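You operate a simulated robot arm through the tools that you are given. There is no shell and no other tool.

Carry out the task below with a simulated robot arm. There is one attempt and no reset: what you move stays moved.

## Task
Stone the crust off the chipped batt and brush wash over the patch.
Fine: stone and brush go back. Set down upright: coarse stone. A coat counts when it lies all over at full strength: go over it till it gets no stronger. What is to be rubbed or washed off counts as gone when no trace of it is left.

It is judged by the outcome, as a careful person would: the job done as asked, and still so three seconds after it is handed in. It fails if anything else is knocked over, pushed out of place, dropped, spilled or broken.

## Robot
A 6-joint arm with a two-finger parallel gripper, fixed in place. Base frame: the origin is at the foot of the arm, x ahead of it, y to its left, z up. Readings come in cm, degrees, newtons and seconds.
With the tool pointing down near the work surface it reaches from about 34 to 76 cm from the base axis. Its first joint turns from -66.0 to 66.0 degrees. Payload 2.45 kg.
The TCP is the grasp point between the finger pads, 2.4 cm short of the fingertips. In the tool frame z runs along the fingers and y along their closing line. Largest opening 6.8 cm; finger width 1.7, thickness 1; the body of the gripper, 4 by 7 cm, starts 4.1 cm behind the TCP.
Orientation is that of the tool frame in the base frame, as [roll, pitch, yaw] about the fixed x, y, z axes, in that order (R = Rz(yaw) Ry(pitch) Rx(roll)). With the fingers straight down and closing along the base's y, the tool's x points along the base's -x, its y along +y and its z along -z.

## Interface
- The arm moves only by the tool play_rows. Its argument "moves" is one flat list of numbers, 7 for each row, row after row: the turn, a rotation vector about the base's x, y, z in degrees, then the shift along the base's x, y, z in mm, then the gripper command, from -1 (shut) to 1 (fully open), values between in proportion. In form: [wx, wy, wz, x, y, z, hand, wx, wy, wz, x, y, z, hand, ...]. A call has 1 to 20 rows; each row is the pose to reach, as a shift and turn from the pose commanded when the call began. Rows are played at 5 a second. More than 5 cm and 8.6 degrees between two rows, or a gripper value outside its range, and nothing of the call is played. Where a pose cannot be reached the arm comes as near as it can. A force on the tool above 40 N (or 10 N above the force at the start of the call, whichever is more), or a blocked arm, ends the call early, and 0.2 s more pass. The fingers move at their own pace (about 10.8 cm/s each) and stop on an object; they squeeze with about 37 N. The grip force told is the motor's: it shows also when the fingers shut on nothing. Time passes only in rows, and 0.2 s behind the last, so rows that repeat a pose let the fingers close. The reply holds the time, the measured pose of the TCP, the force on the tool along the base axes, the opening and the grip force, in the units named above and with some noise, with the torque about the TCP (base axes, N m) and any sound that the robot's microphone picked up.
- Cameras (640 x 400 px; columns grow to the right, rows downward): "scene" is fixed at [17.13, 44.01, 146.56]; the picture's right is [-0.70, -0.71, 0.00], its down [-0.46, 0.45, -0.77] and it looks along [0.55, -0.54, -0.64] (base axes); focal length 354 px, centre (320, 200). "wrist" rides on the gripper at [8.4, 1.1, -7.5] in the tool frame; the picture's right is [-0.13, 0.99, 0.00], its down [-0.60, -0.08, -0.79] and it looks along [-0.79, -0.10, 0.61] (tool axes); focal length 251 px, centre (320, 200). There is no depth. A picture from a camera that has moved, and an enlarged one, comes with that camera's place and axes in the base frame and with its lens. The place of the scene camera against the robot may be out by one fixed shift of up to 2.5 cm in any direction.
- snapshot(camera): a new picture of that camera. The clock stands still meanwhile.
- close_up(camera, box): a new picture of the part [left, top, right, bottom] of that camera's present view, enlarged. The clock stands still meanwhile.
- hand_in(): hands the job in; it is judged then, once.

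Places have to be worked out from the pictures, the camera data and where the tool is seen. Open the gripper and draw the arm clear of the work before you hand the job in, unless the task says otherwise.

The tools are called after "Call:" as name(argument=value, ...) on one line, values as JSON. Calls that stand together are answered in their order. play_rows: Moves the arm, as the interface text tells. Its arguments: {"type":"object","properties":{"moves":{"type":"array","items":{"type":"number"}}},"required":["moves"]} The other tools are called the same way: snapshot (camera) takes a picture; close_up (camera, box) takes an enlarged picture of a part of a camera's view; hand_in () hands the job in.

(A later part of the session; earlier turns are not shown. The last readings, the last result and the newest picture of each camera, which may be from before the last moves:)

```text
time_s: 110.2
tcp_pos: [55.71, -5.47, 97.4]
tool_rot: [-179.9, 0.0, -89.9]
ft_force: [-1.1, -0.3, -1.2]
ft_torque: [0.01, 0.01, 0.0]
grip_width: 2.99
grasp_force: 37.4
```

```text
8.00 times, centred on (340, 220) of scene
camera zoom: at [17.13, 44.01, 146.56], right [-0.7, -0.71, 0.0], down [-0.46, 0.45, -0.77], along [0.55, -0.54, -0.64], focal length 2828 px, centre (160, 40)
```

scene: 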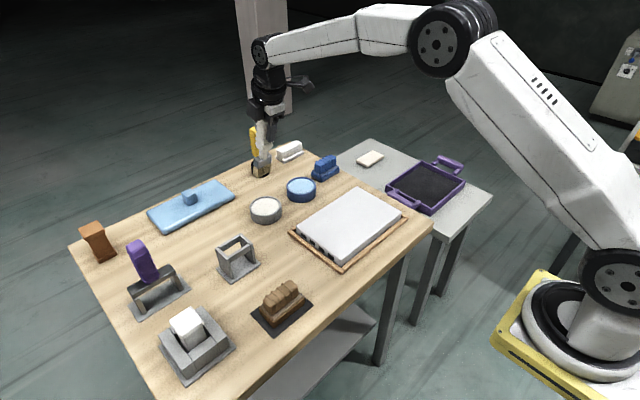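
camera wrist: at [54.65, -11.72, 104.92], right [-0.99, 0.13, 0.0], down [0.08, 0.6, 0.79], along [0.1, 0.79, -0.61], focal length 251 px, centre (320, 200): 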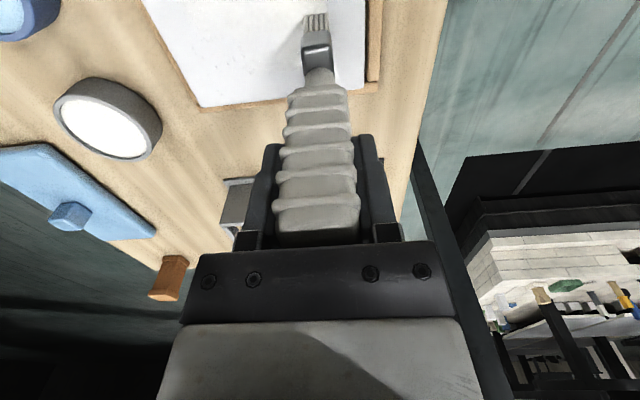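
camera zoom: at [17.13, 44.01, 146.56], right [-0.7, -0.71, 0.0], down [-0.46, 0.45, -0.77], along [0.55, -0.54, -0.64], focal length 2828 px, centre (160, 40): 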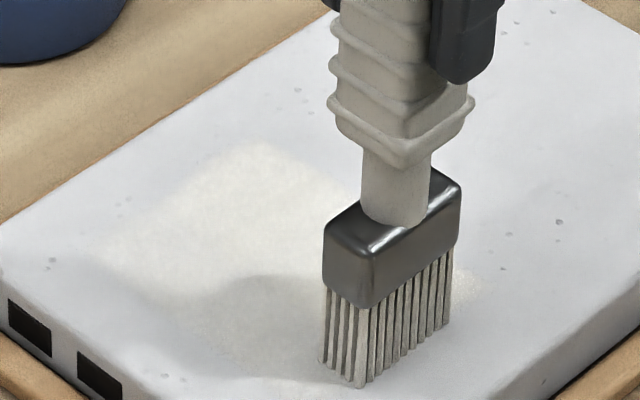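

The coat is now clearly visible as a cream area. I'll press slightly more and sweep all three lanes again, including the near end around x 55.

Call:
play_rows(moves=[0, 0, 0, -2, -10, -0.8, -1, 0, 0, 0, -2, -25, -0.8, -1, 0, 0, 0, 12, -25, -0.8, -1, 0, 0, 0, 27, -25, -0.8, -1, 0, 0, 0, 42, -25, -0.8, -1, 0, 0, 0, 57, -25, -0.8, -1, 0, 0, 0, 72, -25, -0.8, -1, 0, 0, 0, 87, -25, -0.8, -1, 0, 0, 0, 87, -2, -0.8, -1, 0, 0, 0, 72, -2, -0.8, -1, 0, 0, 0, 57, -2, -0.8, -1, 0, 0, 0, 42, -2, -0.8, -1, 0, 0, 0, 27, -2, -0.8, -1, 0, 0, 0, 12, -2, -0.8, -1, 0, 0, 0, -2, -2, -0.8, -1])

Call:
play_rows(moves=[0, 0, 0, 0, 12, 0, -1, 0, 0, 0, 0, 25, 0, -1, 0, 0, 0, 14, 25, 0, -1, 0, 0, 0, 29, 25, 0, -1, 0, 0, 0, 44, 25, 0, -1, 0, 0, 0, 59, 25, 0, -1, 0, 0, 0, 74, 25, 0, -1, 0, 0, 0, 89, 25, 0, -1, 0, 0, 0, 74, 25, 0, -1, 0, 0, 0, 59, 25, 0, -1, 0, 0, 0, 44, 25, 0, -1, 0, 0, 0, 29, 25, 0, -1, 0, 0, 0, 14, 25, 0, -1, 0, 0, 0, 0, 25, 0, -1])

Call:
close_up(camera="scene", box=[280, 170, 430, 275])

```text
time_s: 113.4
tcp_pos: [55.32, -5.63, 97.25]
tool_rot: [-180.0, 0.0, -89.9]
ft_force: [1.3, 0.6, 0.8]
ft_torque: [0.06, -0.13, 0.02]
grip_width: 2.97
grasp_force: 37.5
```

```text
time_s: 116.4
tcp_pos: [55.42, -3.19, 97.15]
tool_rot: [-179.9, 0.0, -90.0]
ft_force: [1.3, -0.3, -1.2]
ft_torque: [0.02, -0.05, -0.01]
grip_width: 2.99
grasp_force: 36.4
```

```text
3.81 times, centred on (355, 222) of scene
camera zoom: at [17.13, 44.01, 146.56], right [-0.7, -0.71, 0.0], down [-0.46, 0.45, -0.77], along [0.55, -0.54, -0.64], focal length 1346 px, centre (187, 114)
```

zoom: 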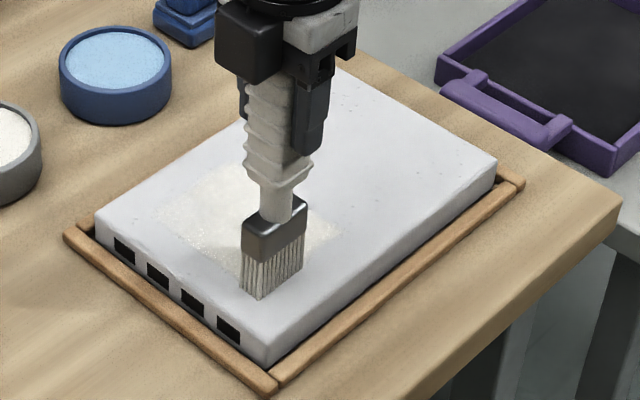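

I'll lift off and move the brush aside toward the pot so I can inspect the coat unobstructed.

Call:
play_rows(moves=[0, 0, 0, 0, 0, 5, -1, 0, 0, 0, 0, 0, 15, -1, 0, 0, 0, 5, 2, 35, -1, 0, 0, 0, 20, 8, 55, -1, 0, 0, 0, 40, 15, 75, -1, 0, 0, 0, 65, 22, 90, -1, 0, -2, 0, 90, 30, 95, -1, 0, -4, 0, 115, 38, 95, -1, 0, -6, 0, 140, 45, 95, -1, 0, -8, 0, 160, 49, 95, -1, 0, -10, 0, 175, 50, 92, -1, 0, -12, 0, 185, 50, 90, -1, 0, -14, 0, 191, 50, 90, -1, 0, -15, 0, 193, 50, 90, -1, 0, -15, 0, 193, 50, 90, -1])

Call:
close_up(camera="scene", box=[280, 170, 430, 275])

Call:
close_up(camera="scene", box=[300, 200, 380, 250])

Call:
snapshot(camera="scene")

```text
time_s: 119.6
tcp_pos: [74.87, 1.84, 106.24]
tool_rot: [-165.0, -0.1, -90.0]
ft_force: [0.9, 0.0, -1.3]
ft_torque: [-0.01, 0.05, -0.01]
grip_width: 2.97
grasp_force: 36.9
```

```text
3.81 times, centred on (355, 222) of scene
camera zoom: at [17.13, 44.01, 146.56], right [-0.7, -0.71, 0.0], down [-0.46, 0.45, -0.77], along [0.55, -0.54, -0.64], focal length 1346 px, centre (187, 114)
```

zoom: 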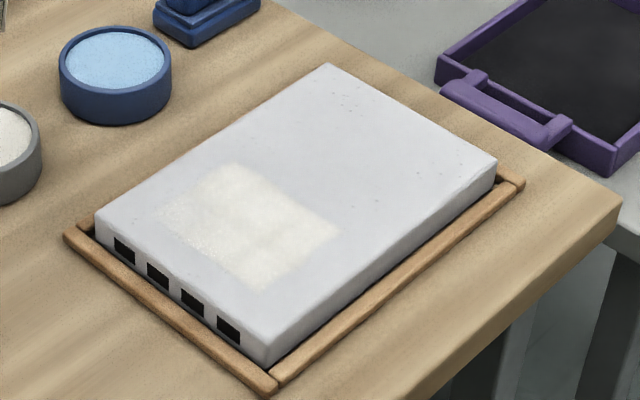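

```text
8.00 times, centred on (340, 225) of scene
camera zoom: at [17.13, 44.01, 146.56], right [-0.7, -0.71, 0.0], down [-0.46, 0.45, -0.77], along [0.55, -0.54, -0.64], focal length 2828 px, centre (160, 0)
```

zoom: 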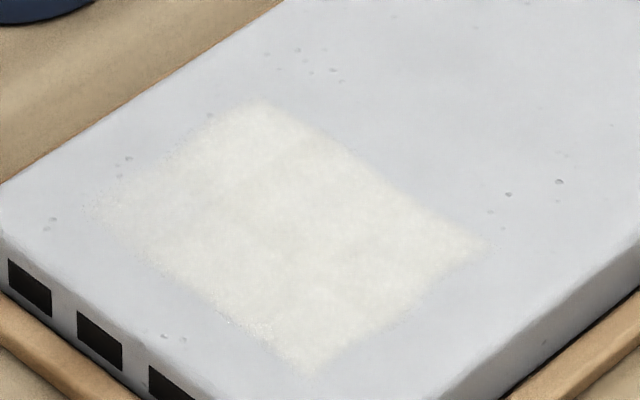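

```text
taken
```

scene: 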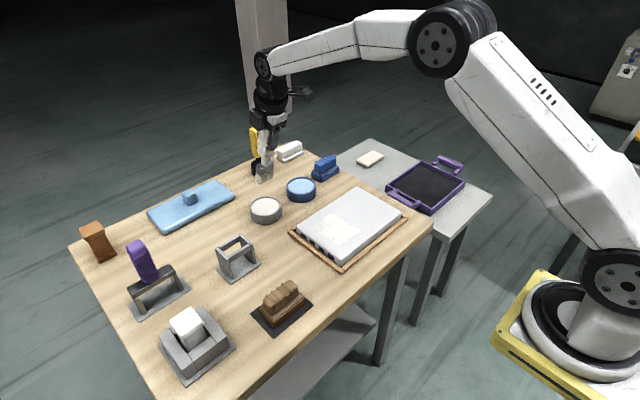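

The coat covers roughly x 55–65, y −9.4 to −1.3, a little blotchy and thin at the far +y corner. I'll re-dip the brush for another full coat, descending to near the wash first.

Call:
play_rows(moves=[0, 0, 0, 0, 0, -15, -1, 0, 0, 0, 0, 0, -35, -1, 0, 0, 0, 0, 0, -55, -1, 0, 0, 0, 0, 0, -70, -1, 0, 0, 0, 0, 0, -80, -1, 0, 0, 0, 0, 0, -86, -1, 0, 0, 0, 0, 0, -89, -1, 0, 0, 0, 0, 0, -89, -1])

Call:
close_up(camera="scene", box=[220, 140, 330, 240])

```text
time_s: 121.4
tcp_pos: [75.06, 1.88, 97.44]
tool_rot: [-165.0, 0.0, -89.9]
ft_force: [0.2, 0.1, -1.6]
ft_torque: [0.02, 0.04, -0.02]
grip_width: 2.96
grasp_force: 36.6
```

```text
4.00 times, centred on (275, 190) of scene
camera zoom: at [17.13, 44.01, 146.56], right [-0.7, -0.71, 0.0], down [-0.46, 0.45, -0.77], along [0.55, -0.54, -0.64], focal length 1414 px, centre (500, 240)
```

zoom: 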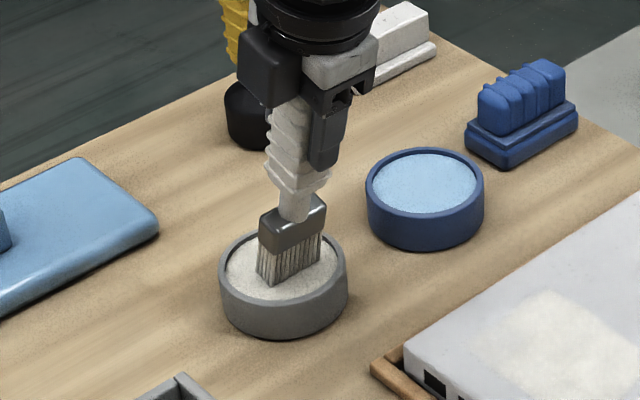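

Bristles are right at the surface; a couple more millimetres down to touch the wash.

Call:
play_rows(moves=[0, 0, 0, 0, 0, -1.5, -1, 0, 0, 0, 0, 0, -3, -1, 0, 0, 0, 0, 0, -3, -1])

Call:
close_up(camera="wrist", box=[260, 0, 420, 100])

```text
time_s: 122.2
tcp_pos: [74.9, 1.91, 97.29]
tool_rot: [-164.8, 0.0, -90.1]
ft_force: [-9.3, -0.2, 15.6]
ft_torque: [-0.05, 0.78, -0.03]
grip_width: 2.97
grasp_force: 36.9
```

```text
4.00 times, centred on (340, 50) of wrist
camera zoom: at [71.94, -6.69, 104.09], right [-0.96, 0.13, -0.26], down [-0.13, 0.6, 0.79], along [0.26, 0.79, -0.56], focal length 1006 px, centre (240, 800)
```

zoom: 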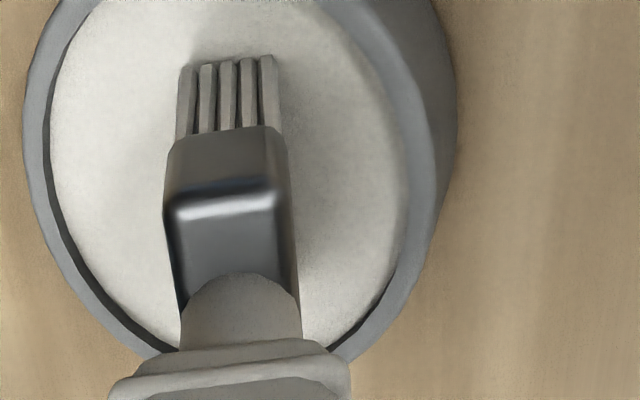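

Dipped again (pot not shifted). I'll lift straight out and return to the batt, bringing the brush vertical over (64.5, −8).

Call:
play_rows(moves=[0, 0, 0, 0, 0, 3, -1, 0, 0, 0, 0, 0, 8, -1, 0, 0, 0, 0, 0, 18, -1, 0, 0, 0, 0, 0, 35, -1, 0, 0, 0, 0, 0, 55, -1, 0, 0, 0, 0, 0, 75, -1, 0, 2, 0, -5, -2, 88, -1, 0, 4, 0, -15, -8, 92, -1, 0, 6, 0, -28, -20, 92, -1, 0, 8, 0, -42, -34, 92, -1, 0, 10, 0, -58, -50, 92, -1, 0, 12, 0, -74, -66, 90, -1, 0, 14, 0, -88, -82, 84, -1, 0, 15, 0, -99, -94, 72, -1, 0, 15, 0, -103, -98, 55, -1, 0, 15, 0, -103, -98, 38, -1, 0, 15, 0, -103, -98, 28, -1, 0, 15, 0, -103, -98, 28, -1])

Call:
close_up(camera="scene", box=[280, 170, 430, 275])

```text
time_s: 126.0
tcp_pos: [64.39, -8.1, 99.79]
tool_rot: [-179.9, 0.0, -90.0]
ft_force: [-0.2, 0.0, -2.1]
ft_torque: [0.01, 0.03, 0.0]
grip_width: 2.97
grasp_force: 36.9
```

```text
3.81 times, centred on (355, 222) of scene
camera zoom: at [17.13, 44.01, 146.56], right [-0.7, -0.71, 0.0], down [-0.46, 0.45, -0.77], along [0.55, -0.54, -0.64], focal length 1346 px, centre (187, 114)
```

zoom: 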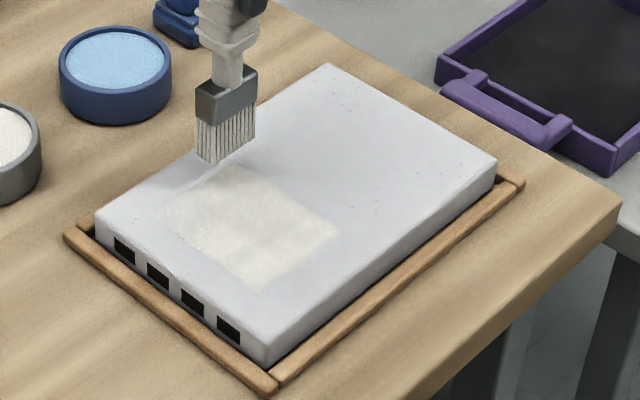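

Now lower gently to light contact again.

Call:
play_rows(moves=[0, 0, 0, 0, 0, -10, -1, 0, 0, 0, 0, 0, -18, -1, 0, 0, 0, 0, 0, -22, -1, 0, 0, 0, 0, 0, -24, -1, 0, 0, 0, 0, 0, -24, -1])

```text
time_s: 127.2
tcp_pos: [64.49, -8.04, 97.54]
tool_rot: [-180.0, 0.0, -90.1]
ft_force: [0.0, -0.4, -0.7]
ft_torque: [0.0, 0.03, 0.03]
grip_width: 2.96
grasp_force: 37.6
```

Call:
play_rows(moves=[0, 0, 0, 0, 0, -1, -1, 0, 0, 0, 0, 0, -2, -1, 0, 0, 0, 0, 0, -2, -1])

```text
time_s: 128.0
tcp_pos: [64.52, -8.08, 97.42]
tool_rot: [-179.9, 0.0, -90.0]
ft_force: [0.3, -0.6, -1.7]
ft_torque: [0.04, 0.02, 0.04]
grip_width: 2.95
grasp_force: 36.8
```

Almost touching; I'll lower 1.5 mm more and stroke the y≈−8 lane toward −x, down to x≈54.5, then back.

Call:
play_rows(moves=[0, 0, 0, 0, 0, -1.5, -1, 0, 0, 0, -12, 0, -1.5, -1, 0, 0, 0, -25, 0, -1.5, -1, 0, 0, 0, -38, 0, -1.5, -1, 0, 0, 0, -51, 0, -1.5, -1, 0, 0, 0, -64, 0, -1.5, -1, 0, 0, 0, -77, 0, -1.5, -1, 0, 0, 0, -90, 0, -1.5, -1, 0, 0, 0, -100, 0, -1.5, -1, 0, 0, 0, -100, 12, -1.5, -1, 0, 0, 0, -100, 24, -1.5, -1, 0, 0, 0, -88, 24, -1.5, -1, 0, 0, 0, -75, 24, -1.5, -1, 0, 0, 0, -62, 24, -1.5, -1, 0, 0, 0, -49, 24, -1.5, -1, 0, 0, 0, -36, 24, -1.5, -1, 0, 0, 0, -23, 24, -1.5, -1, 0, 0, 0, -10, 24, -1.5, -1, 0, 0, 0, 3, 24, -1.5, -1])

Call:
close_up(camera="scene", box=[280, 170, 430, 275])

```text
time_s: 130.6
tcp_pos: [54.87, -5.7, 97.22]
tool_rot: [179.4, 0.0, -90.0]
ft_force: [-4.0, 0.7, 10.8]
ft_torque: [0.07, 0.55, 0.04]
grip_width: 3.0
grasp_force: 37.2
stopped in row 12: the force on the tool passed its limit at 46 N (the readings are from after the stop); the commanded pose is now the measured one
```

```text
3.81 times, centred on (355, 222) of scene
camera zoom: at [17.1, 44.02, 146.57], right [-0.7, -0.71, 0.0], down [-0.46, 0.45, -0.77], along [0.55, -0.54, -0.64], focal length 1346 px, centre (187, 114)
```

zoom: 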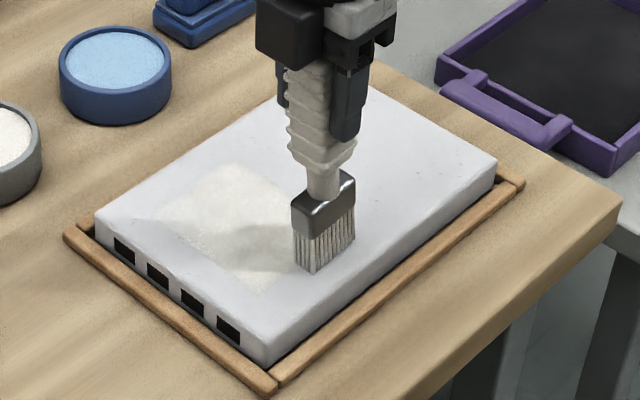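

The stroke stopped on reversing (46 N peak), so pressure was too high. I'll ease up 1.5 mm and check the brush's seat in the grip.

Call:
play_rows(moves=[0, 0, 0, 0, 0, 1.2, -1, 0, 0, 0, 0, 0, 1.2, -1])

Call:
snapshot(camera="wrist")

Call:
close_up(camera="scene", box=[290, 150, 400, 250])

```text
time_s: 131.2
tcp_pos: [54.76, -5.64, 97.3]
tool_rot: [179.5, 0.1, -90.1]
ft_force: [0.1, 0.4, -1.9]
ft_torque: [0.04, -0.01, -0.03]
grip_width: 2.93
grasp_force: 37.0
```

```text
taken
camera wrist: at [53.92, -14.15, 104.7], right [-0.99, 0.13, 0.01], down [0.09, 0.6, 0.79], along [0.1, 0.79, -0.61], focal length 251 px, centre (320, 200)
```

wrist: 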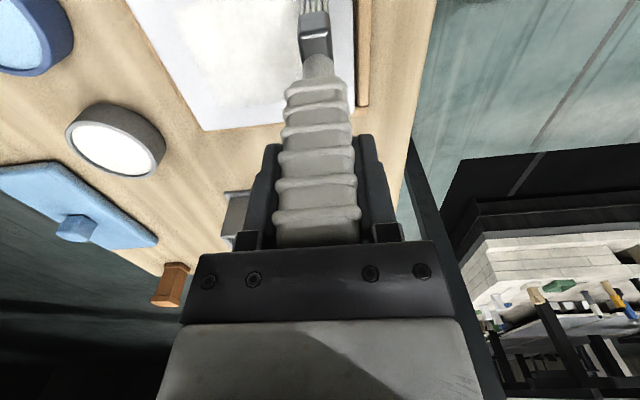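

```text
4.00 times, centred on (345, 200) of scene
camera zoom: at [17.13, 44.01, 146.56], right [-0.7, -0.71, 0.0], down [-0.46, 0.45, -0.77], along [0.55, -0.54, -0.64], focal length 1414 px, centre (220, 200)
```

zoom: 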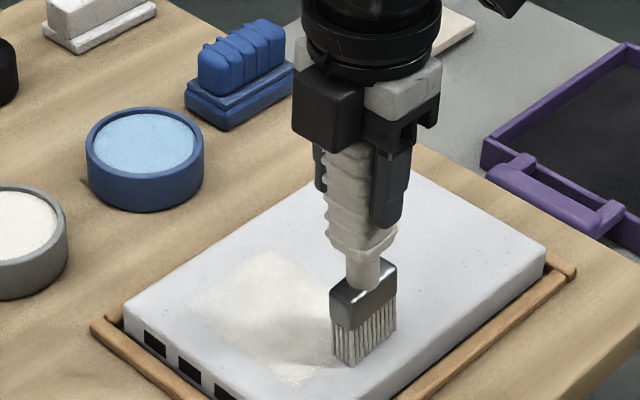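

I'll compare the brush's seat in the grip with the earlier close-up.

Call:
close_up(camera="wrist", box=[260, 0, 420, 100])

Call:
close_up(camera="wrist", box=[240, 60, 400, 260])

```text
4.00 times, centred on (340, 50) of wrist
camera zoom: at [53.92, -14.15, 104.7], right [-0.99, 0.13, 0.01], down [0.09, 0.6, 0.79], along [0.1, 0.79, -0.61], focal length 1006 px, centre (240, 800)
```

zoom: 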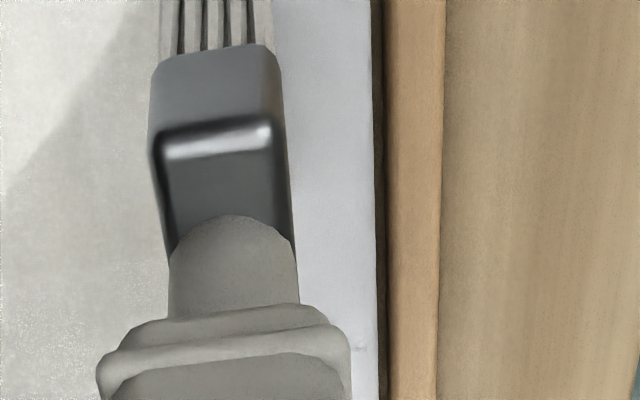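

```text
2.00 times, centred on (320, 160) of wrist
camera zoom: at [53.92, -14.15, 104.7], right [-0.99, 0.13, 0.01], down [0.09, 0.6, 0.79], along [0.1, 0.79, -0.61], focal length 503 px, centre (320, 280)
```

zoom: 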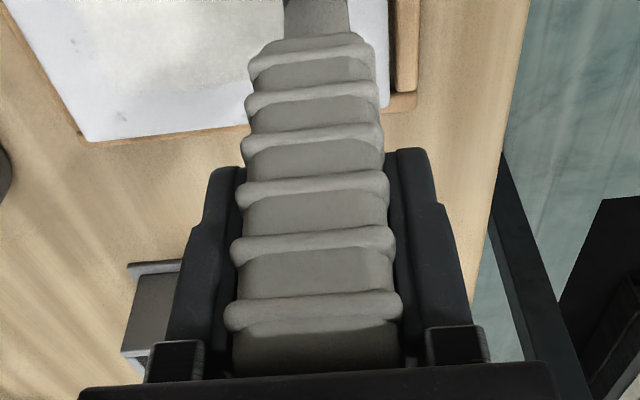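

The brush head has pivoted in the grip (tip swung toward −y, about the fingers' closing axis) when I shifted sideways under pressure. I'll lift off and measure the lean.

Call:
play_rows(moves=[0, -0.5, 0, 0, 0, 3, -1, 0, -0.5, 0, 0, 0, 10, -1, 0, -0.5, 0, 0, 0, 25, -1, 0, -0.5, 0, 0, 0, 40, -1, 0, -0.5, 0, 0, 0, 40, -1])

Call:
close_up(camera="wrist", box=[240, 0, 400, 100])

Call:
close_up(camera="scene", box=[290, 110, 400, 250])

Call:
close_up(camera="scene", box=[300, 200, 380, 250])

```text
time_s: 132.3
tcp_pos: [54.92, -5.66, 101.22]
tool_rot: [-179.9, 0.0, -90.0]
ft_force: [-0.6, -0.2, -0.2]
ft_torque: [0.03, -0.05, -0.01]
grip_width: 2.98
grasp_force: 36.4
```

```text
4.00 times, centred on (320, 50) of wrist
camera zoom: at [53.95, -14.16, 108.65], right [-0.99, 0.13, 0.0], down [0.08, 0.6, 0.79], along [0.1, 0.79, -0.61], focal length 1006 px, centre (320, 800)
```

zoom: 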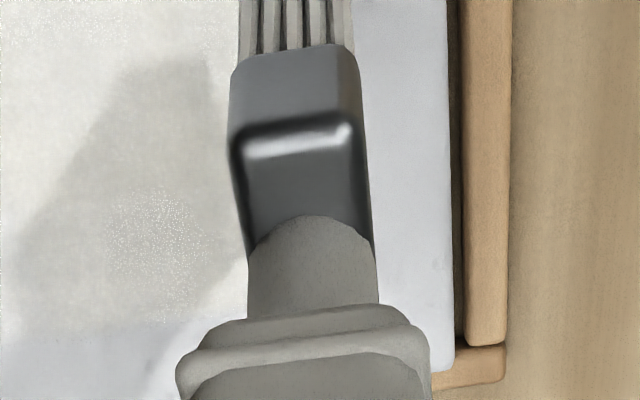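

```text
2.86 times, centred on (345, 180) of scene
camera zoom: at [17.13, 44.01, 146.56], right [-0.7, -0.71, 0.0], down [-0.46, 0.45, -0.77], along [0.55, -0.54, -0.64], focal length 1010 px, centre (249, 257)
```

zoom: 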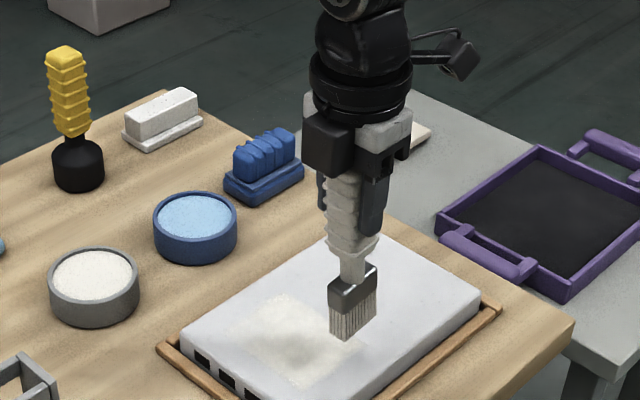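

```text
8.00 times, centred on (340, 225) of scene
camera zoom: at [17.13, 44.01, 146.56], right [-0.7, -0.71, 0.0], down [-0.46, 0.45, -0.77], along [0.55, -0.54, -0.64], focal length 2828 px, centre (160, 0)
```

zoom: 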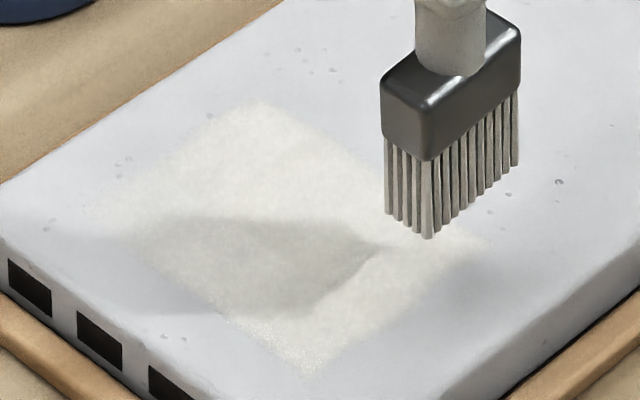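

The lean works out to about 6° (tip toward −y). I'll simply tilt the tool +6° about x so the brush hangs vertical again, and lift before any sideways shift from now on.

Call:
play_rows(moves=[3, 0, 0, 0, 0, 2, -1, 6, 0, 0, 0, 0, 2, -1, 6, 0, 0, 0, 0, 2, -1])

Call:
close_up(camera="scene", box=[290, 110, 400, 250])

Call:
close_up(camera="wrist", box=[150, 0, 390, 150])

```text
time_s: 133.2
tcp_pos: [55.0, -5.66, 101.42]
tool_rot: [-180.0, 6.0, -90.0]
ft_force: [-0.1, -0.3, -2.0]
ft_torque: [0.02, -0.02, -0.01]
grip_width: 2.94
grasp_force: 37.3
```

```text
2.86 times, centred on (345, 180) of scene
camera zoom: at [17.13, 44.01, 146.56], right [-0.7, -0.71, 0.0], down [-0.46, 0.45, -0.77], along [0.55, -0.54, -0.64], focal length 1010 px, centre (249, 257)
```

zoom: 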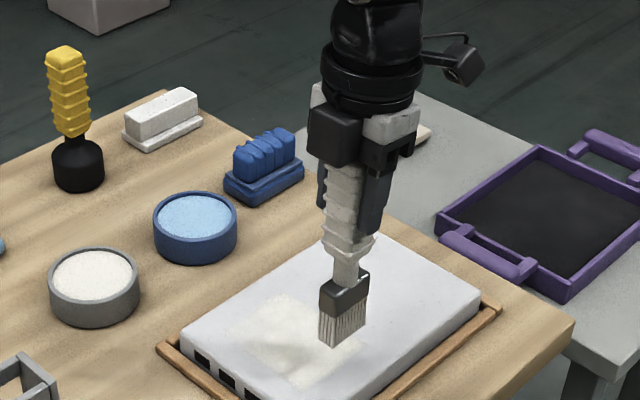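

```text
2.67 times, centred on (270, 75) of wrist
camera zoom: at [53.93, -14.91, 107.95], right [-0.99, 0.13, 0.01], down [0.08, 0.52, 0.85], along [0.1, 0.85, -0.52], focal length 670 px, centre (453, 533)
```

zoom: 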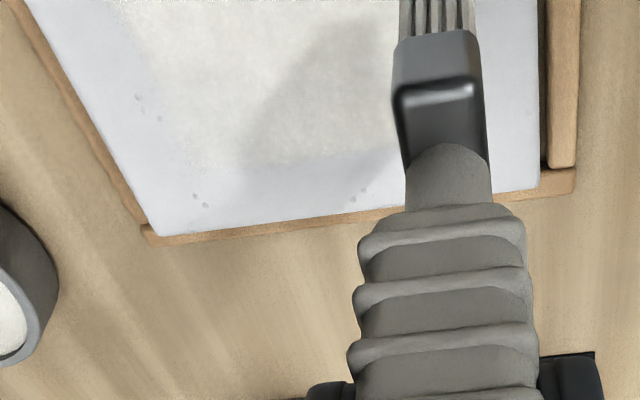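

The brush hangs vertical again. I'll lower here to find light contact with the new tool tilt.

Call:
play_rows(moves=[0, 0, 0, 0, 0, -12, -1, 0, 0, 0, 0, 0, -25, -1, 0, 0, 0, 0, 0, -34, -1, 0, 0, 0, 0, 0, -39, -1, 0, 0, 0, 0, 0, -40, -1, 0, 0, 0, 0, 0, -40, -1])

```text
time_s: 134.6
tcp_pos: [54.81, -5.65, 97.49]
tool_rot: [179.9, 6.0, -90.0]
ft_force: [-0.2, 0.6, -1.3]
ft_torque: [-0.01, 0.0, 0.0]
grip_width: 2.97
grasp_force: 36.2
```

Call:
play_rows(moves=[0, 0, 0, 0, 0, -0.7, -1, 0, 0, 0, 0, 0, -1.5, -1, 0, 0, 0, 0, 0, -1.5, -1])

```text
time_s: 135.3
tcp_pos: [54.96, -5.74, 97.32]
tool_rot: [-180.0, 6.0, -90.0]
ft_force: [-0.2, -0.4, -2.2]
ft_torque: [-0.01, -0.01, -0.04]
grip_width: 2.97
grasp_force: 36.6
```

No contact yet; one more small step down, and I'll read again.

Call:
play_rows(moves=[0, 0, 0, 0, 0, -0.7, -1, 0, 0, 0, 0, 0, -1.4, -1, 0, 0, 0, 0, 0, -1.4, -1])

```text
time_s: 136.2
tcp_pos: [54.88, -5.7, 97.29]
tool_rot: [180.0, 6.0, -90.0]
ft_force: [-0.2, -0.1, -1.9]
ft_torque: [-0.01, -0.02, 0.04]
grip_width: 2.98
grasp_force: 37.4
```

Call:
play_rows(moves=[0, 0, 0, 0, 0, -0.7, -1, 0, 0, 0, 0, 0, -1.4, -1, 0, 0, 0, 0, 0, -1.4, -1])

Call:
close_up(camera="scene", box=[310, 200, 390, 250])

```text
time_s: 136.9
tcp_pos: [54.84, -5.69, 97.14]
tool_rot: [-179.9, 6.0, -90.0]
ft_force: [-4.8, 0.6, 9.5]
ft_torque: [0.37, 0.64, 0.1]
grip_width: 2.96
grasp_force: 37.3
```

```text
8.00 times, centred on (350, 225) of scene
camera zoom: at [17.1, 44.01, 146.57], right [-0.7, -0.71, 0.0], down [-0.46, 0.45, -0.77], along [0.55, -0.54, -0.64], focal length 2828 px, centre (80, 0)
```

zoom: 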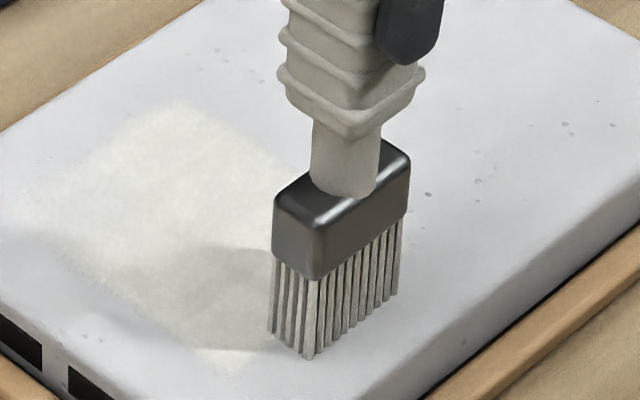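

Contact (~11 N) at z≈97.1. I'll ease 0.5 mm and stroke this middle lane out to x≈65.3 and back at light pressure.

Call:
play_rows(moves=[0, 0, 0, 0, 0, 0.5, -1, 0, 0, 0, 10, 0, 0.5, -1, 0, 0, 0, 22, 0, 0.5, -1, 0, 0, 0, 34, 0, 0.5, -1, 0, 0, 0, 46, 0, 0.5, -1, 0, 0, 0, 58, 0, 0.5, -1, 0, 0, 0, 70, 0, 0.5, -1, 0, 0, 0, 82, 0, 0.5, -1, 0, 0, 0, 94, 0, 0.5, -1, 0, 0, 0, 104, 0, 0.5, -1, 0, 0, 0, 94, 0, 0.5, -1, 0, 0, 0, 82, 0, 0.5, -1, 0, 0, 0, 70, 0, 0.5, -1, 0, 0, 0, 58, 0, 0.5, -1, 0, 0, 0, 46, 0, 0.5, -1, 0, 0, 0, 34, 0, 0.5, -1, 0, 0, 0, 22, 0, 0.5, -1, 0, 0, 0, 10, 0, 0.5, -1, 0, 0, 0, 0, 0, 0.5, -1])

Call:
close_up(camera="scene", box=[280, 170, 430, 275])

Call:
close_up(camera="wrist", box=[150, 0, 390, 150])

```text
time_s: 140.9
tcp_pos: [54.91, -5.54, 97.23]
tool_rot: [-180.0, 6.0, -90.0]
ft_force: [0.4, -0.3, -1.1]
ft_torque: [0.0, 0.01, 0.02]
grip_width: 2.96
grasp_force: 36.8
```

```text
3.81 times, centred on (355, 222) of scene
camera zoom: at [17.13, 44.01, 146.56], right [-0.7, -0.71, 0.0], down [-0.46, 0.45, -0.77], along [0.55, -0.54, -0.64], focal length 1346 px, centre (187, 114)
```

zoom: 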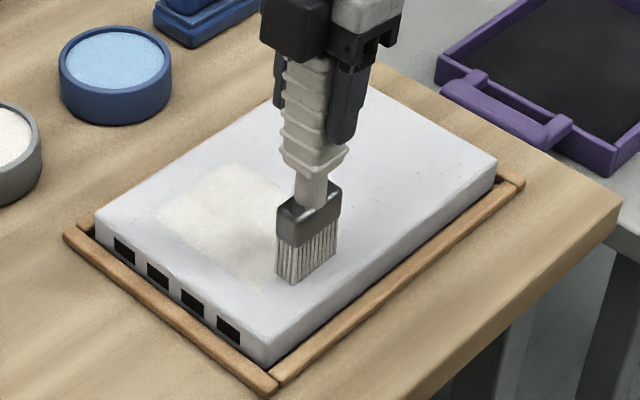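

```text
2.67 times, centred on (270, 75) of wrist
camera zoom: at [53.9, -14.76, 103.7], right [-0.99, 0.13, 0.01], down [0.08, 0.52, 0.85], along [0.1, 0.85, -0.52], focal length 670 px, centre (453, 533)
```

zoom: 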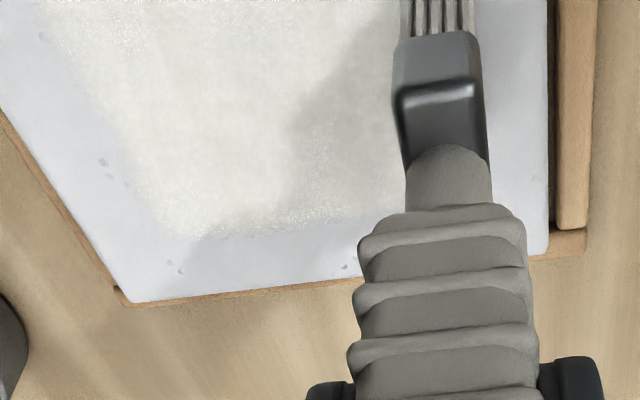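

Stable and light. Now lift slightly, shift to y≈−2.9, lower, and stroke that lane out and back.

Call:
play_rows(moves=[0, 0, 0, 0, 0, 5, -1, 0, 0, 0, 0, 13, 7, -1, 0, 0, 0, 0, 27, 5, -1, 0, 0, 0, 0, 27, -0.3, -1, 0, 0, 0, 12, 27, -0.3, -1, 0, 0, 0, 26, 27, -0.3, -1, 0, 0, 0, 40, 27, -0.3, -1, 0, 0, 0, 54, 27, -0.3, -1, 0, 0, 0, 68, 27, -0.3, -1, 0, 0, 0, 82, 27, -0.3, -1, 0, 0, 0, 94, 27, -0.3, -1, 0, 0, 0, 104, 27, -0.3, -1, 0, 0, 0, 94, 27, -0.3, -1, 0, 0, 0, 80, 27, -0.3, -1, 0, 0, 0, 66, 27, -0.3, -1, 0, 0, 0, 52, 27, -0.3, -1, 0, 0, 0, 38, 27, -0.3, -1, 0, 0, 0, 24, 27, -0.3, -1, 0, 0, 0, 10, 27, -0.3, -1, 0, 0, 0, 0, 27, -0.3, -1])

Call:
close_up(camera="scene", box=[280, 170, 430, 275])

Call:
close_up(camera="wrist", box=[150, 0, 390, 150])

```text
time_s: 145.2
tcp_pos: [55.02, -2.94, 97.07]
tool_rot: [180.0, 6.1, -90.0]
ft_force: [0.4, 0.0, -1.5]
ft_torque: [0.06, -0.05, 0.0]
grip_width: 2.97
grasp_force: 36.9
```

```text
3.81 times, centred on (355, 222) of scene
camera zoom: at [17.13, 44.01, 146.56], right [-0.7, -0.71, 0.0], down [-0.46, 0.45, -0.77], along [0.55, -0.54, -0.64], focal length 1346 px, centre (187, 114)
```

zoom: 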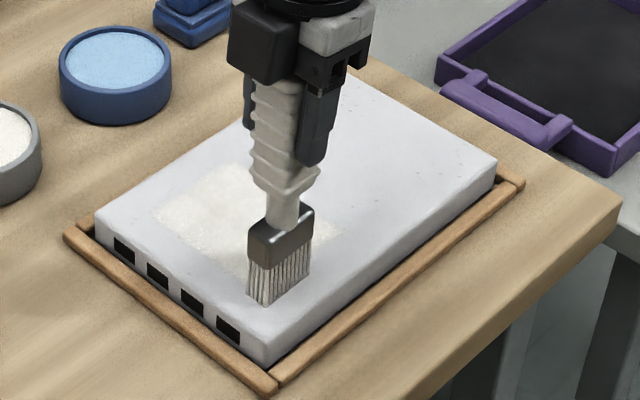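

```text
2.67 times, centred on (270, 75) of wrist
camera zoom: at [53.9, -12.21, 103.58], right [-0.99, 0.13, 0.01], down [0.08, 0.52, 0.85], along [0.1, 0.85, -0.52], focal length 670 px, centre (453, 533)
```

zoom: 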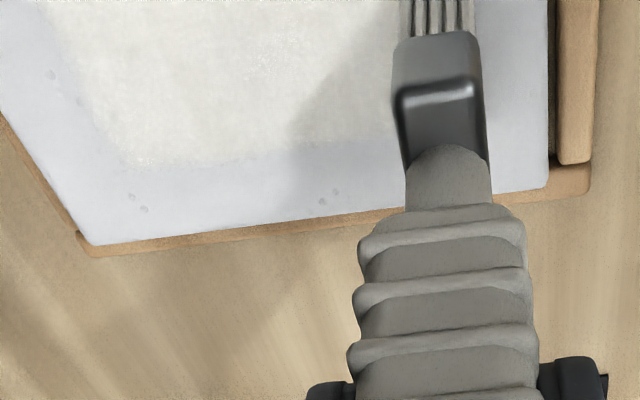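

The gaps filled in. Next, lift, go to y≈−8.4, and stroke that lane out and back.

Call:
play_rows(moves=[0, 0, 0, 0, 0, 5, -1, 0, 0, 0, 0, -27, 7, -1, 0, 0, 0, 0, -55, 5, -1, 0, 0, 0, 0, -55, -0.4, -1, 0, 0, 0, 12, -55, -0.4, -1, 0, 0, 0, 26, -55, -0.4, -1, 0, 0, 0, 40, -55, -0.4, -1, 0, 0, 0, 54, -55, -0.4, -1, 0, 0, 0, 68, -55, -0.4, -1, 0, 0, 0, 82, -55, -0.4, -1, 0, 0, 0, 94, -55, -0.4, -1, 0, 0, 0, 104, -55, -0.4, -1, 0, 0, 0, 94, -55, -0.4, -1, 0, 0, 0, 80, -55, -0.4, -1, 0, 0, 0, 66, -55, -0.4, -1, 0, 0, 0, 52, -55, -0.4, -1, 0, 0, 0, 38, -55, -0.4, -1, 0, 0, 0, 24, -55, -0.4, -1, 0, 0, 0, 10, -55, -0.4, -1, 0, 0, 0, 0, -55, -0.4, -1])

Call:
close_up(camera="scene", box=[280, 170, 430, 275])

Call:
close_up(camera="wrist", box=[150, 0, 390, 150])

```text
time_s: 149.3
tcp_pos: [54.86, -8.39, 97.01]
tool_rot: [180.0, 6.0, -90.0]
ft_force: [0.0, -0.1, -1.3]
ft_torque: [-0.02, -0.02, -0.02]
grip_width: 2.98
grasp_force: 37.0
```

```text
3.81 times, centred on (355, 222) of scene
camera zoom: at [17.13, 44.01, 146.56], right [-0.7, -0.71, 0.0], down [-0.46, 0.45, -0.77], along [0.55, -0.54, -0.64], focal length 1346 px, centre (187, 114)
```

zoom: 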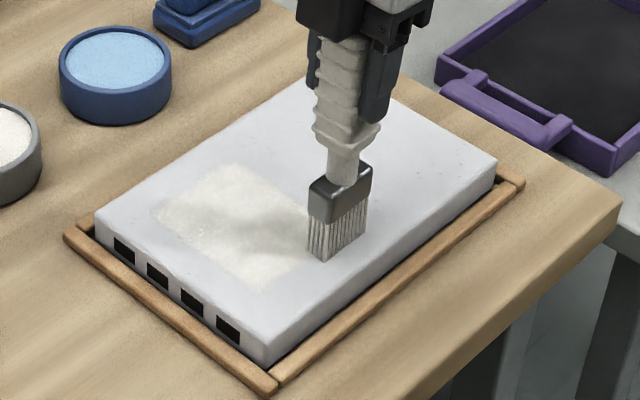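

```text
2.67 times, centred on (270, 75) of wrist
camera zoom: at [53.88, -17.69, 103.54], right [-0.99, 0.13, 0.01], down [0.08, 0.52, 0.85], along [0.1, 0.85, -0.52], focal length 670 px, centre (453, 533)
```

zoom: 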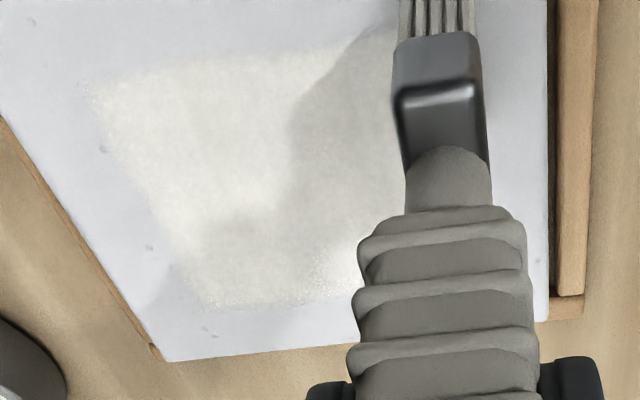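

The coat looks even. I'll re-dip once more for a final full-strength pass: lift, move over the pot and tilt 15° outward as before.

Call:
play_rows(moves=[0, 0, 0, 0, 0, 5, -1, 0, 0, 0, 0, 0, 18, -1, 0, 0, 0, 2, 0, 40, -1, 0, 0, 0, 10, 4, 65, -1, 0, 0, 0, 28, 12, 85, -1, 0, 0, 0, 50, 24, 92, -1, 0, -2, 0, 74, 38, 92, -1, 0, -4, 0, 98, 52, 92, -1, 0, -6, 0, 122, 66, 92, -1, 0, -8, 0, 146, 80, 92, -1, 0, -10, 0, 168, 90, 92, -1, 0, -12, 0, 185, 98, 92, -1, 0, -14, 0, 196, 102, 92, -1, 0, -15, 0, 200, 103, 90, -1, 0, -15, 0, 200, 103, 75, -1, 0, -15, 0, 200, 103, 50, -1, 0, -15, 0, 200, 103, 28, -1, 0, -15, 0, 200, 103, 15, -1, 0, -15, 0, 200, 103, 15, -1])

Call:
close_up(camera="scene", box=[220, 140, 330, 240])

Call:
close_up(camera="scene", box=[300, 200, 380, 250])

Call:
close_up(camera="wrist", box=[260, 0, 420, 100])

```text
time_s: 153.3
tcp_pos: [74.96, 1.79, 98.56]
tool_rot: [-165.0, 5.8, -88.4]
ft_force: [-1.4, 0.8, -1.1]
ft_torque: [0.0, 0.05, -0.03]
grip_width: 2.99
grasp_force: 36.7
```

```text
4.00 times, centred on (275, 190) of scene
camera zoom: at [17.13, 44.01, 146.56], right [-0.7, -0.71, 0.0], down [-0.46, 0.45, -0.77], along [0.55, -0.54, -0.64], focal length 1414 px, centre (500, 240)
```

zoom: 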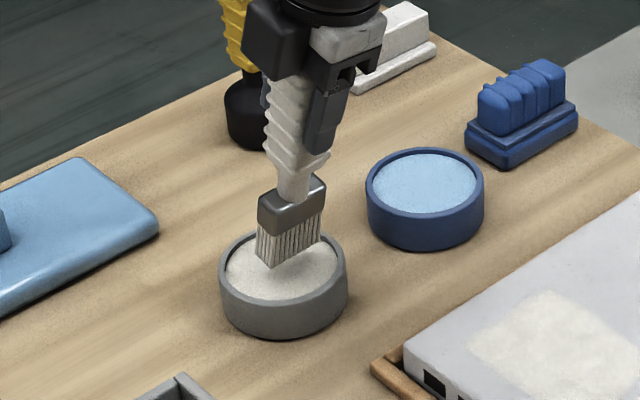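

```text
8.00 times, centred on (340, 225) of scene
camera zoom: at [17.13, 44.01, 146.56], right [-0.7, -0.71, 0.0], down [-0.46, 0.45, -0.77], along [0.55, -0.54, -0.64], focal length 2828 px, centre (160, 0)
```

zoom: 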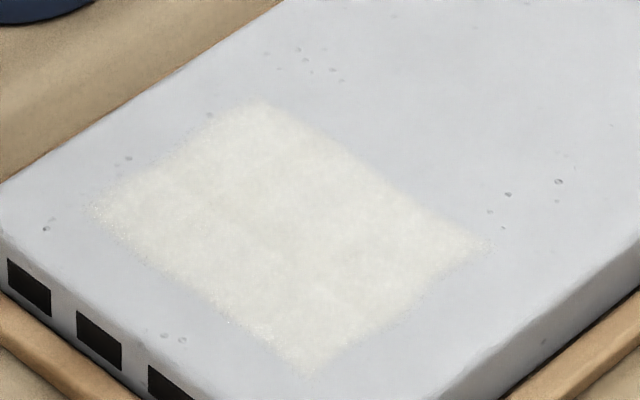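

```text
4.00 times, centred on (340, 50) of wrist
camera zoom: at [72.3, -7.44, 104.52], right [-0.96, 0.13, -0.24], down [-0.14, 0.52, 0.84], along [0.23, 0.85, -0.48], focal length 1006 px, centre (240, 800)
```

zoom: 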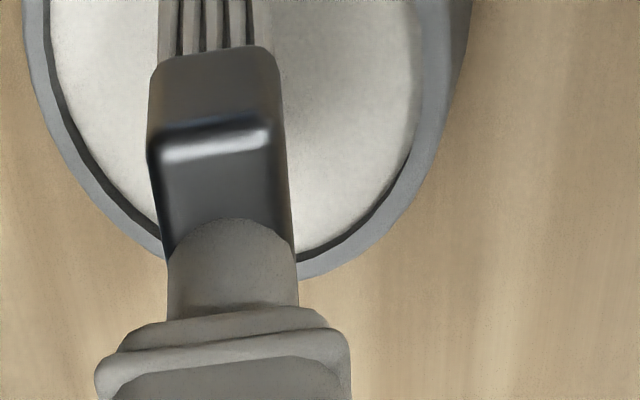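

The coat edges haven't grown even though I brushed further, so the patch itself is this x≈55–65, y≈−9.4…−1.5 area; its far/+y corner is slightly thinner. I'll finish the dip: lower gently to the wash.

Call:
play_rows(moves=[0, 0, 0, 0, 0, -6, -1, 0, 0, 0, 0, 0, -10, -1, 0, 0, 0, 0, 0, -13, -1, 0, 0, 0, 0, 0, -13, -1])

```text
time_s: 154.3
tcp_pos: [74.74, 1.84, 97.17]
tool_rot: [-164.9, 5.8, -88.4]
ft_force: [0.6, 0.4, -1.5]
ft_torque: [-0.03, 0.02, 0.03]
grip_width: 2.97
grasp_force: 37.3
```

Call:
play_rows(moves=[0, 0, 0, 0, 0, -1.2, -1, 0, 0, 0, 0, 0, -2.4, -1, 0, 0, 0, 0, 0, -2.4, -1])

Call:
close_up(camera="scene", box=[220, 140, 330, 240])

```text
time_s: 155.2
tcp_pos: [74.87, 1.85, 96.98]
tool_rot: [-164.9, 5.8, -88.4]
ft_force: [-1.5, 0.4, 0.7]
ft_torque: [0.05, 0.1, 0.01]
grip_width: 2.96
grasp_force: 36.9
```

```text
4.00 times, centred on (275, 190) of scene
camera zoom: at [17.12, 44.01, 146.56], right [-0.7, -0.71, 0.0], down [-0.46, 0.45, -0.77], along [0.55, -0.54, -0.64], focal length 1414 px, centre (500, 240)
```

zoom: 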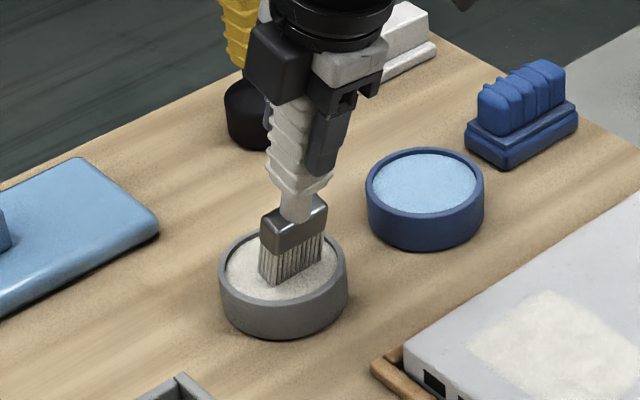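

Light contact made, brush loaded. I lift straight out and go back over the batt, above (65.4, −2.2), vertical again.

Call:
play_rows(moves=[0, 0, 0, 0, 0, 3, -1, 0, 0, 0, 0, 0, 8, -1, 0, 0, 0, 0, 0, 18, -1, 0, 0, 0, 0, 0, 35, -1, 0, 0, 0, 0, 0, 55, -1, 0, 0, 0, 0, 0, 75, -1, 0, 2, 0, -5, -2, 88, -1, 0, 4, 0, -14, -6, 92, -1, 0, 6, 0, -26, -12, 92, -1, 0, 8, 0, -40, -18, 92, -1, 0, 10, 0, -54, -25, 92, -1, 0, 12, 0, -68, -31, 90, -1, 0, 14, 0, -82, -37, 84, -1, 0, 15, 0, -92, -40, 72, -1, 0, 15, 0, -94, -40, 55, -1, 0, 15, 0, -94, -40, 38, -1, 0, 15, 0, -94, -40, 24, -1, 0, 15, 0, -94, -40, 18, -1, 0, 15, 0, -94, -40, 18, -1])

Call:
close_up(camera="scene", box=[280, 170, 430, 275])

```text
time_s: 159.2
tcp_pos: [65.63, -2.12, 98.68]
tool_rot: [-179.9, 6.0, -90.0]
ft_force: [0.3, -0.6, -0.9]
ft_torque: [-0.01, 0.0, 0.01]
grip_width: 2.97
grasp_force: 37.2
```

```text
3.81 times, centred on (355, 222) of scene
camera zoom: at [17.13, 44.01, 146.56], right [-0.7, -0.71, 0.0], down [-0.46, 0.45, -0.77], along [0.55, -0.54, -0.64], focal length 1346 px, centre (187, 114)
```

zoom: 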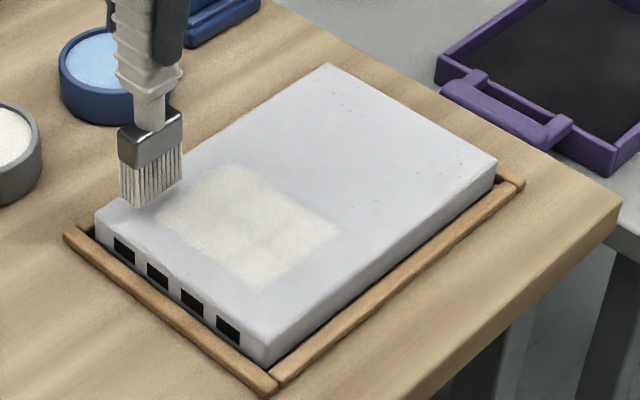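

Now lower to light contact and stroke the y≈−2.2 lane toward −x and back.

Call:
play_rows(moves=[0, 0, 0, 0, 0, -10, -1, 0, 0, 0, 0, 0, -16, -1, 0, 0, 0, 0, 0, -18, -1, 0, 0, 0, -12, 0, -18, -1, 0, 0, 0, -26, 0, -18, -1, 0, 0, 0, -40, 0, -18, -1, 0, 0, 0, -54, 0, -18, -1, 0, 0, 0, -68, 0, -18, -1, 0, 0, 0, -82, 0, -18, -1, 0, 0, 0, -96, 0, -18, -1, 0, 0, 0, -110, 0, -18, -1, 0, 0, 0, -96, 0, -18, -1, 0, 0, 0, -82, 0, -18, -1, 0, 0, 0, -68, 0, -18, -1, 0, 0, 0, -54, 0, -18, -1, 0, 0, 0, -40, 0, -18, -1, 0, 0, 0, -26, 0, -18, -1, 0, 0, 0, -12, 0, -18, -1, 0, 0, 0, 0, 0, -18, -1])

Call:
close_up(camera="scene", box=[280, 170, 430, 275])

```text
time_s: 163.2
tcp_pos: [65.41, -2.22, 97.01]
tool_rot: [-180.0, 6.0, -90.0]
ft_force: [-0.3, 0.2, -2.2]
ft_torque: [0.03, 0.02, 0.02]
grip_width: 2.99
grasp_force: 37.1
```

```text
3.81 times, centred on (355, 222) of scene
camera zoom: at [17.13, 44.01, 146.56], right [-0.7, -0.71, 0.0], down [-0.46, 0.45, -0.77], along [0.55, -0.54, -0.64], focal length 1346 px, centre (187, 114)
```

zoom: 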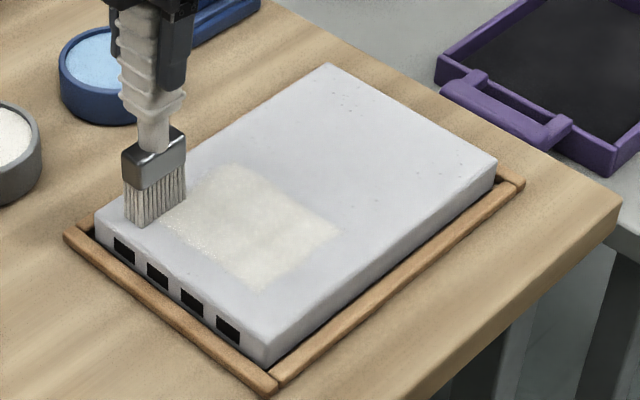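

Contact seems marginal there; I'll lower 0.8 mm more and repeat this lane.

Call:
play_rows(moves=[0, 0, 0, 0, 0, -0.8, -1, 0, 0, 0, -6, 0, -0.8, -1, 0, 0, 0, -18, 0, -0.8, -1])

```text
time_s: 163.9
tcp_pos: [63.55, -2.07, 96.96]
tool_rot: [180.0, 6.0, -89.9]
ft_force: [0.4, 0.0, -0.9]
ft_torque: [0.03, -0.04, 0.0]
grip_width: 3.0
grasp_force: 36.8
```

Call:
play_rows(moves=[0, 0, 0, 0, 0, -0.7, -1, 0, 0, 0, -10, 0, -0.7, -1, 0, 0, 0, -22, 0, -0.7, -1])

Call:
close_up(camera="scene", box=[300, 190, 380, 240])

```text
time_s: 164.8
tcp_pos: [61.42, -2.03, 96.86]
tool_rot: [-179.9, 6.0, -89.9]
ft_force: [2.9, 1.0, 1.5]
ft_torque: [0.14, -0.33, -0.04]
grip_width: 2.98
grasp_force: 37.3
```

```text
8.00 times, centred on (340, 215) of scene
camera zoom: at [17.13, 44.01, 146.56], right [-0.7, -0.71, 0.0], down [-0.46, 0.45, -0.77], along [0.55, -0.54, -0.64], focal length 2828 px, centre (160, 80)
```

zoom: 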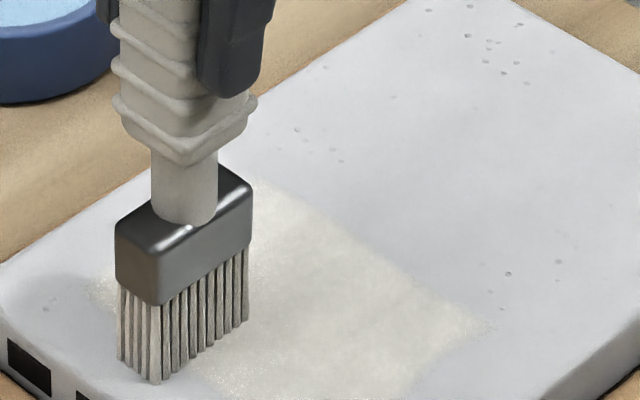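

Now there's proper light contact (~3 N with drag). Continue this lane to x≈54.3, then back out to 65.5.

Call:
play_rows(moves=[0, 0, 0, -12, 0, 0, -1, 0, 0, 0, -24, 0, 0, -1, 0, 0, 0, -36, 0, 0, -1, 0, 0, 0, -48, 0, 0, -1, 0, 0, 0, -60, 0, 0, -1, 0, 0, 0, -71, 0, 0, -1, 0, 0, 0, -60, 0, 0, -1, 0, 0, 0, -48, 0, 0, -1, 0, 0, 0, -36, 0, 0, -1, 0, 0, 0, -24, 0, 0, -1, 0, 0, 0, -12, 0, 0, -1, 0, 0, 0, 0, 0, 0, -1, 0, 0, 0, 12, 0, 0, -1, 0, 0, 0, 24, 0, 0, -1, 0, 0, 0, 36, 0, 0, -1, 0, 0, 0, 41, 0, 0, -1])

Call:
close_up(camera="scene", box=[300, 190, 380, 240])

Call:
close_up(camera="wrist", box=[260, 0, 420, 100])

```text
time_s: 166.4
tcp_pos: [55.17, -2.11, 96.94]
tool_rot: [178.9, 6.1, -89.9]
ft_force: [-6.2, -1.0, 9.8]
ft_torque: [-0.02, 0.74, 0.14]
grip_width: 3.01
grasp_force: 37.3
stopped in row 8: the force on the tool passed its limit at 44 N (the readings are from after the stop); the commanded pose is now the measured one
```

```text
8.00 times, centred on (340, 215) of scene
camera zoom: at [17.1, 44.01, 146.57], right [-0.7, -0.71, 0.0], down [-0.46, 0.45, -0.77], along [0.55, -0.54, -0.64], focal length 2828 px, centre (160, 80)
```

zoom: 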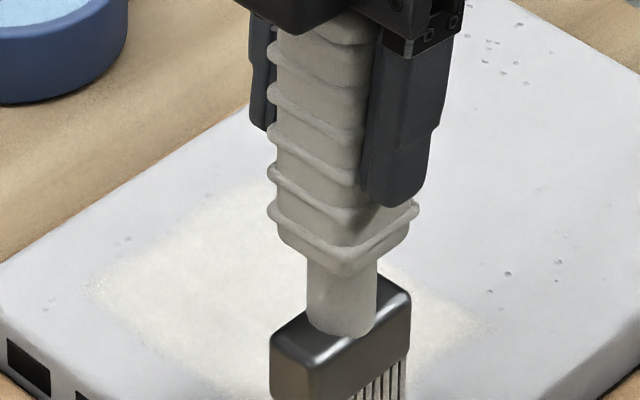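

```text
4.00 times, centred on (340, 50) of wrist
camera zoom: at [54.28, -11.37, 103.39], right [-0.99, 0.13, 0.03], down [0.09, 0.52, 0.85], along [0.09, 0.85, -0.52], focal length 1006 px, centre (240, 800)
```

zoom: 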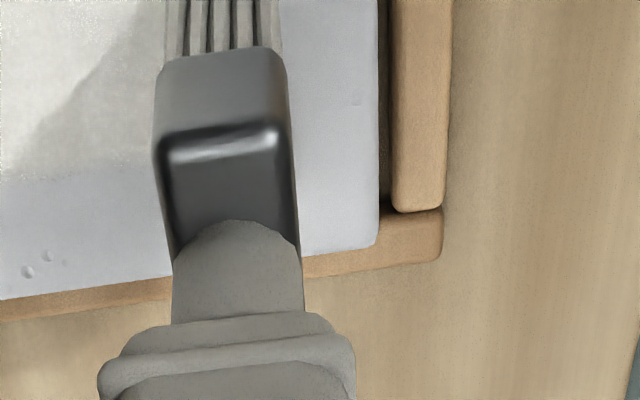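

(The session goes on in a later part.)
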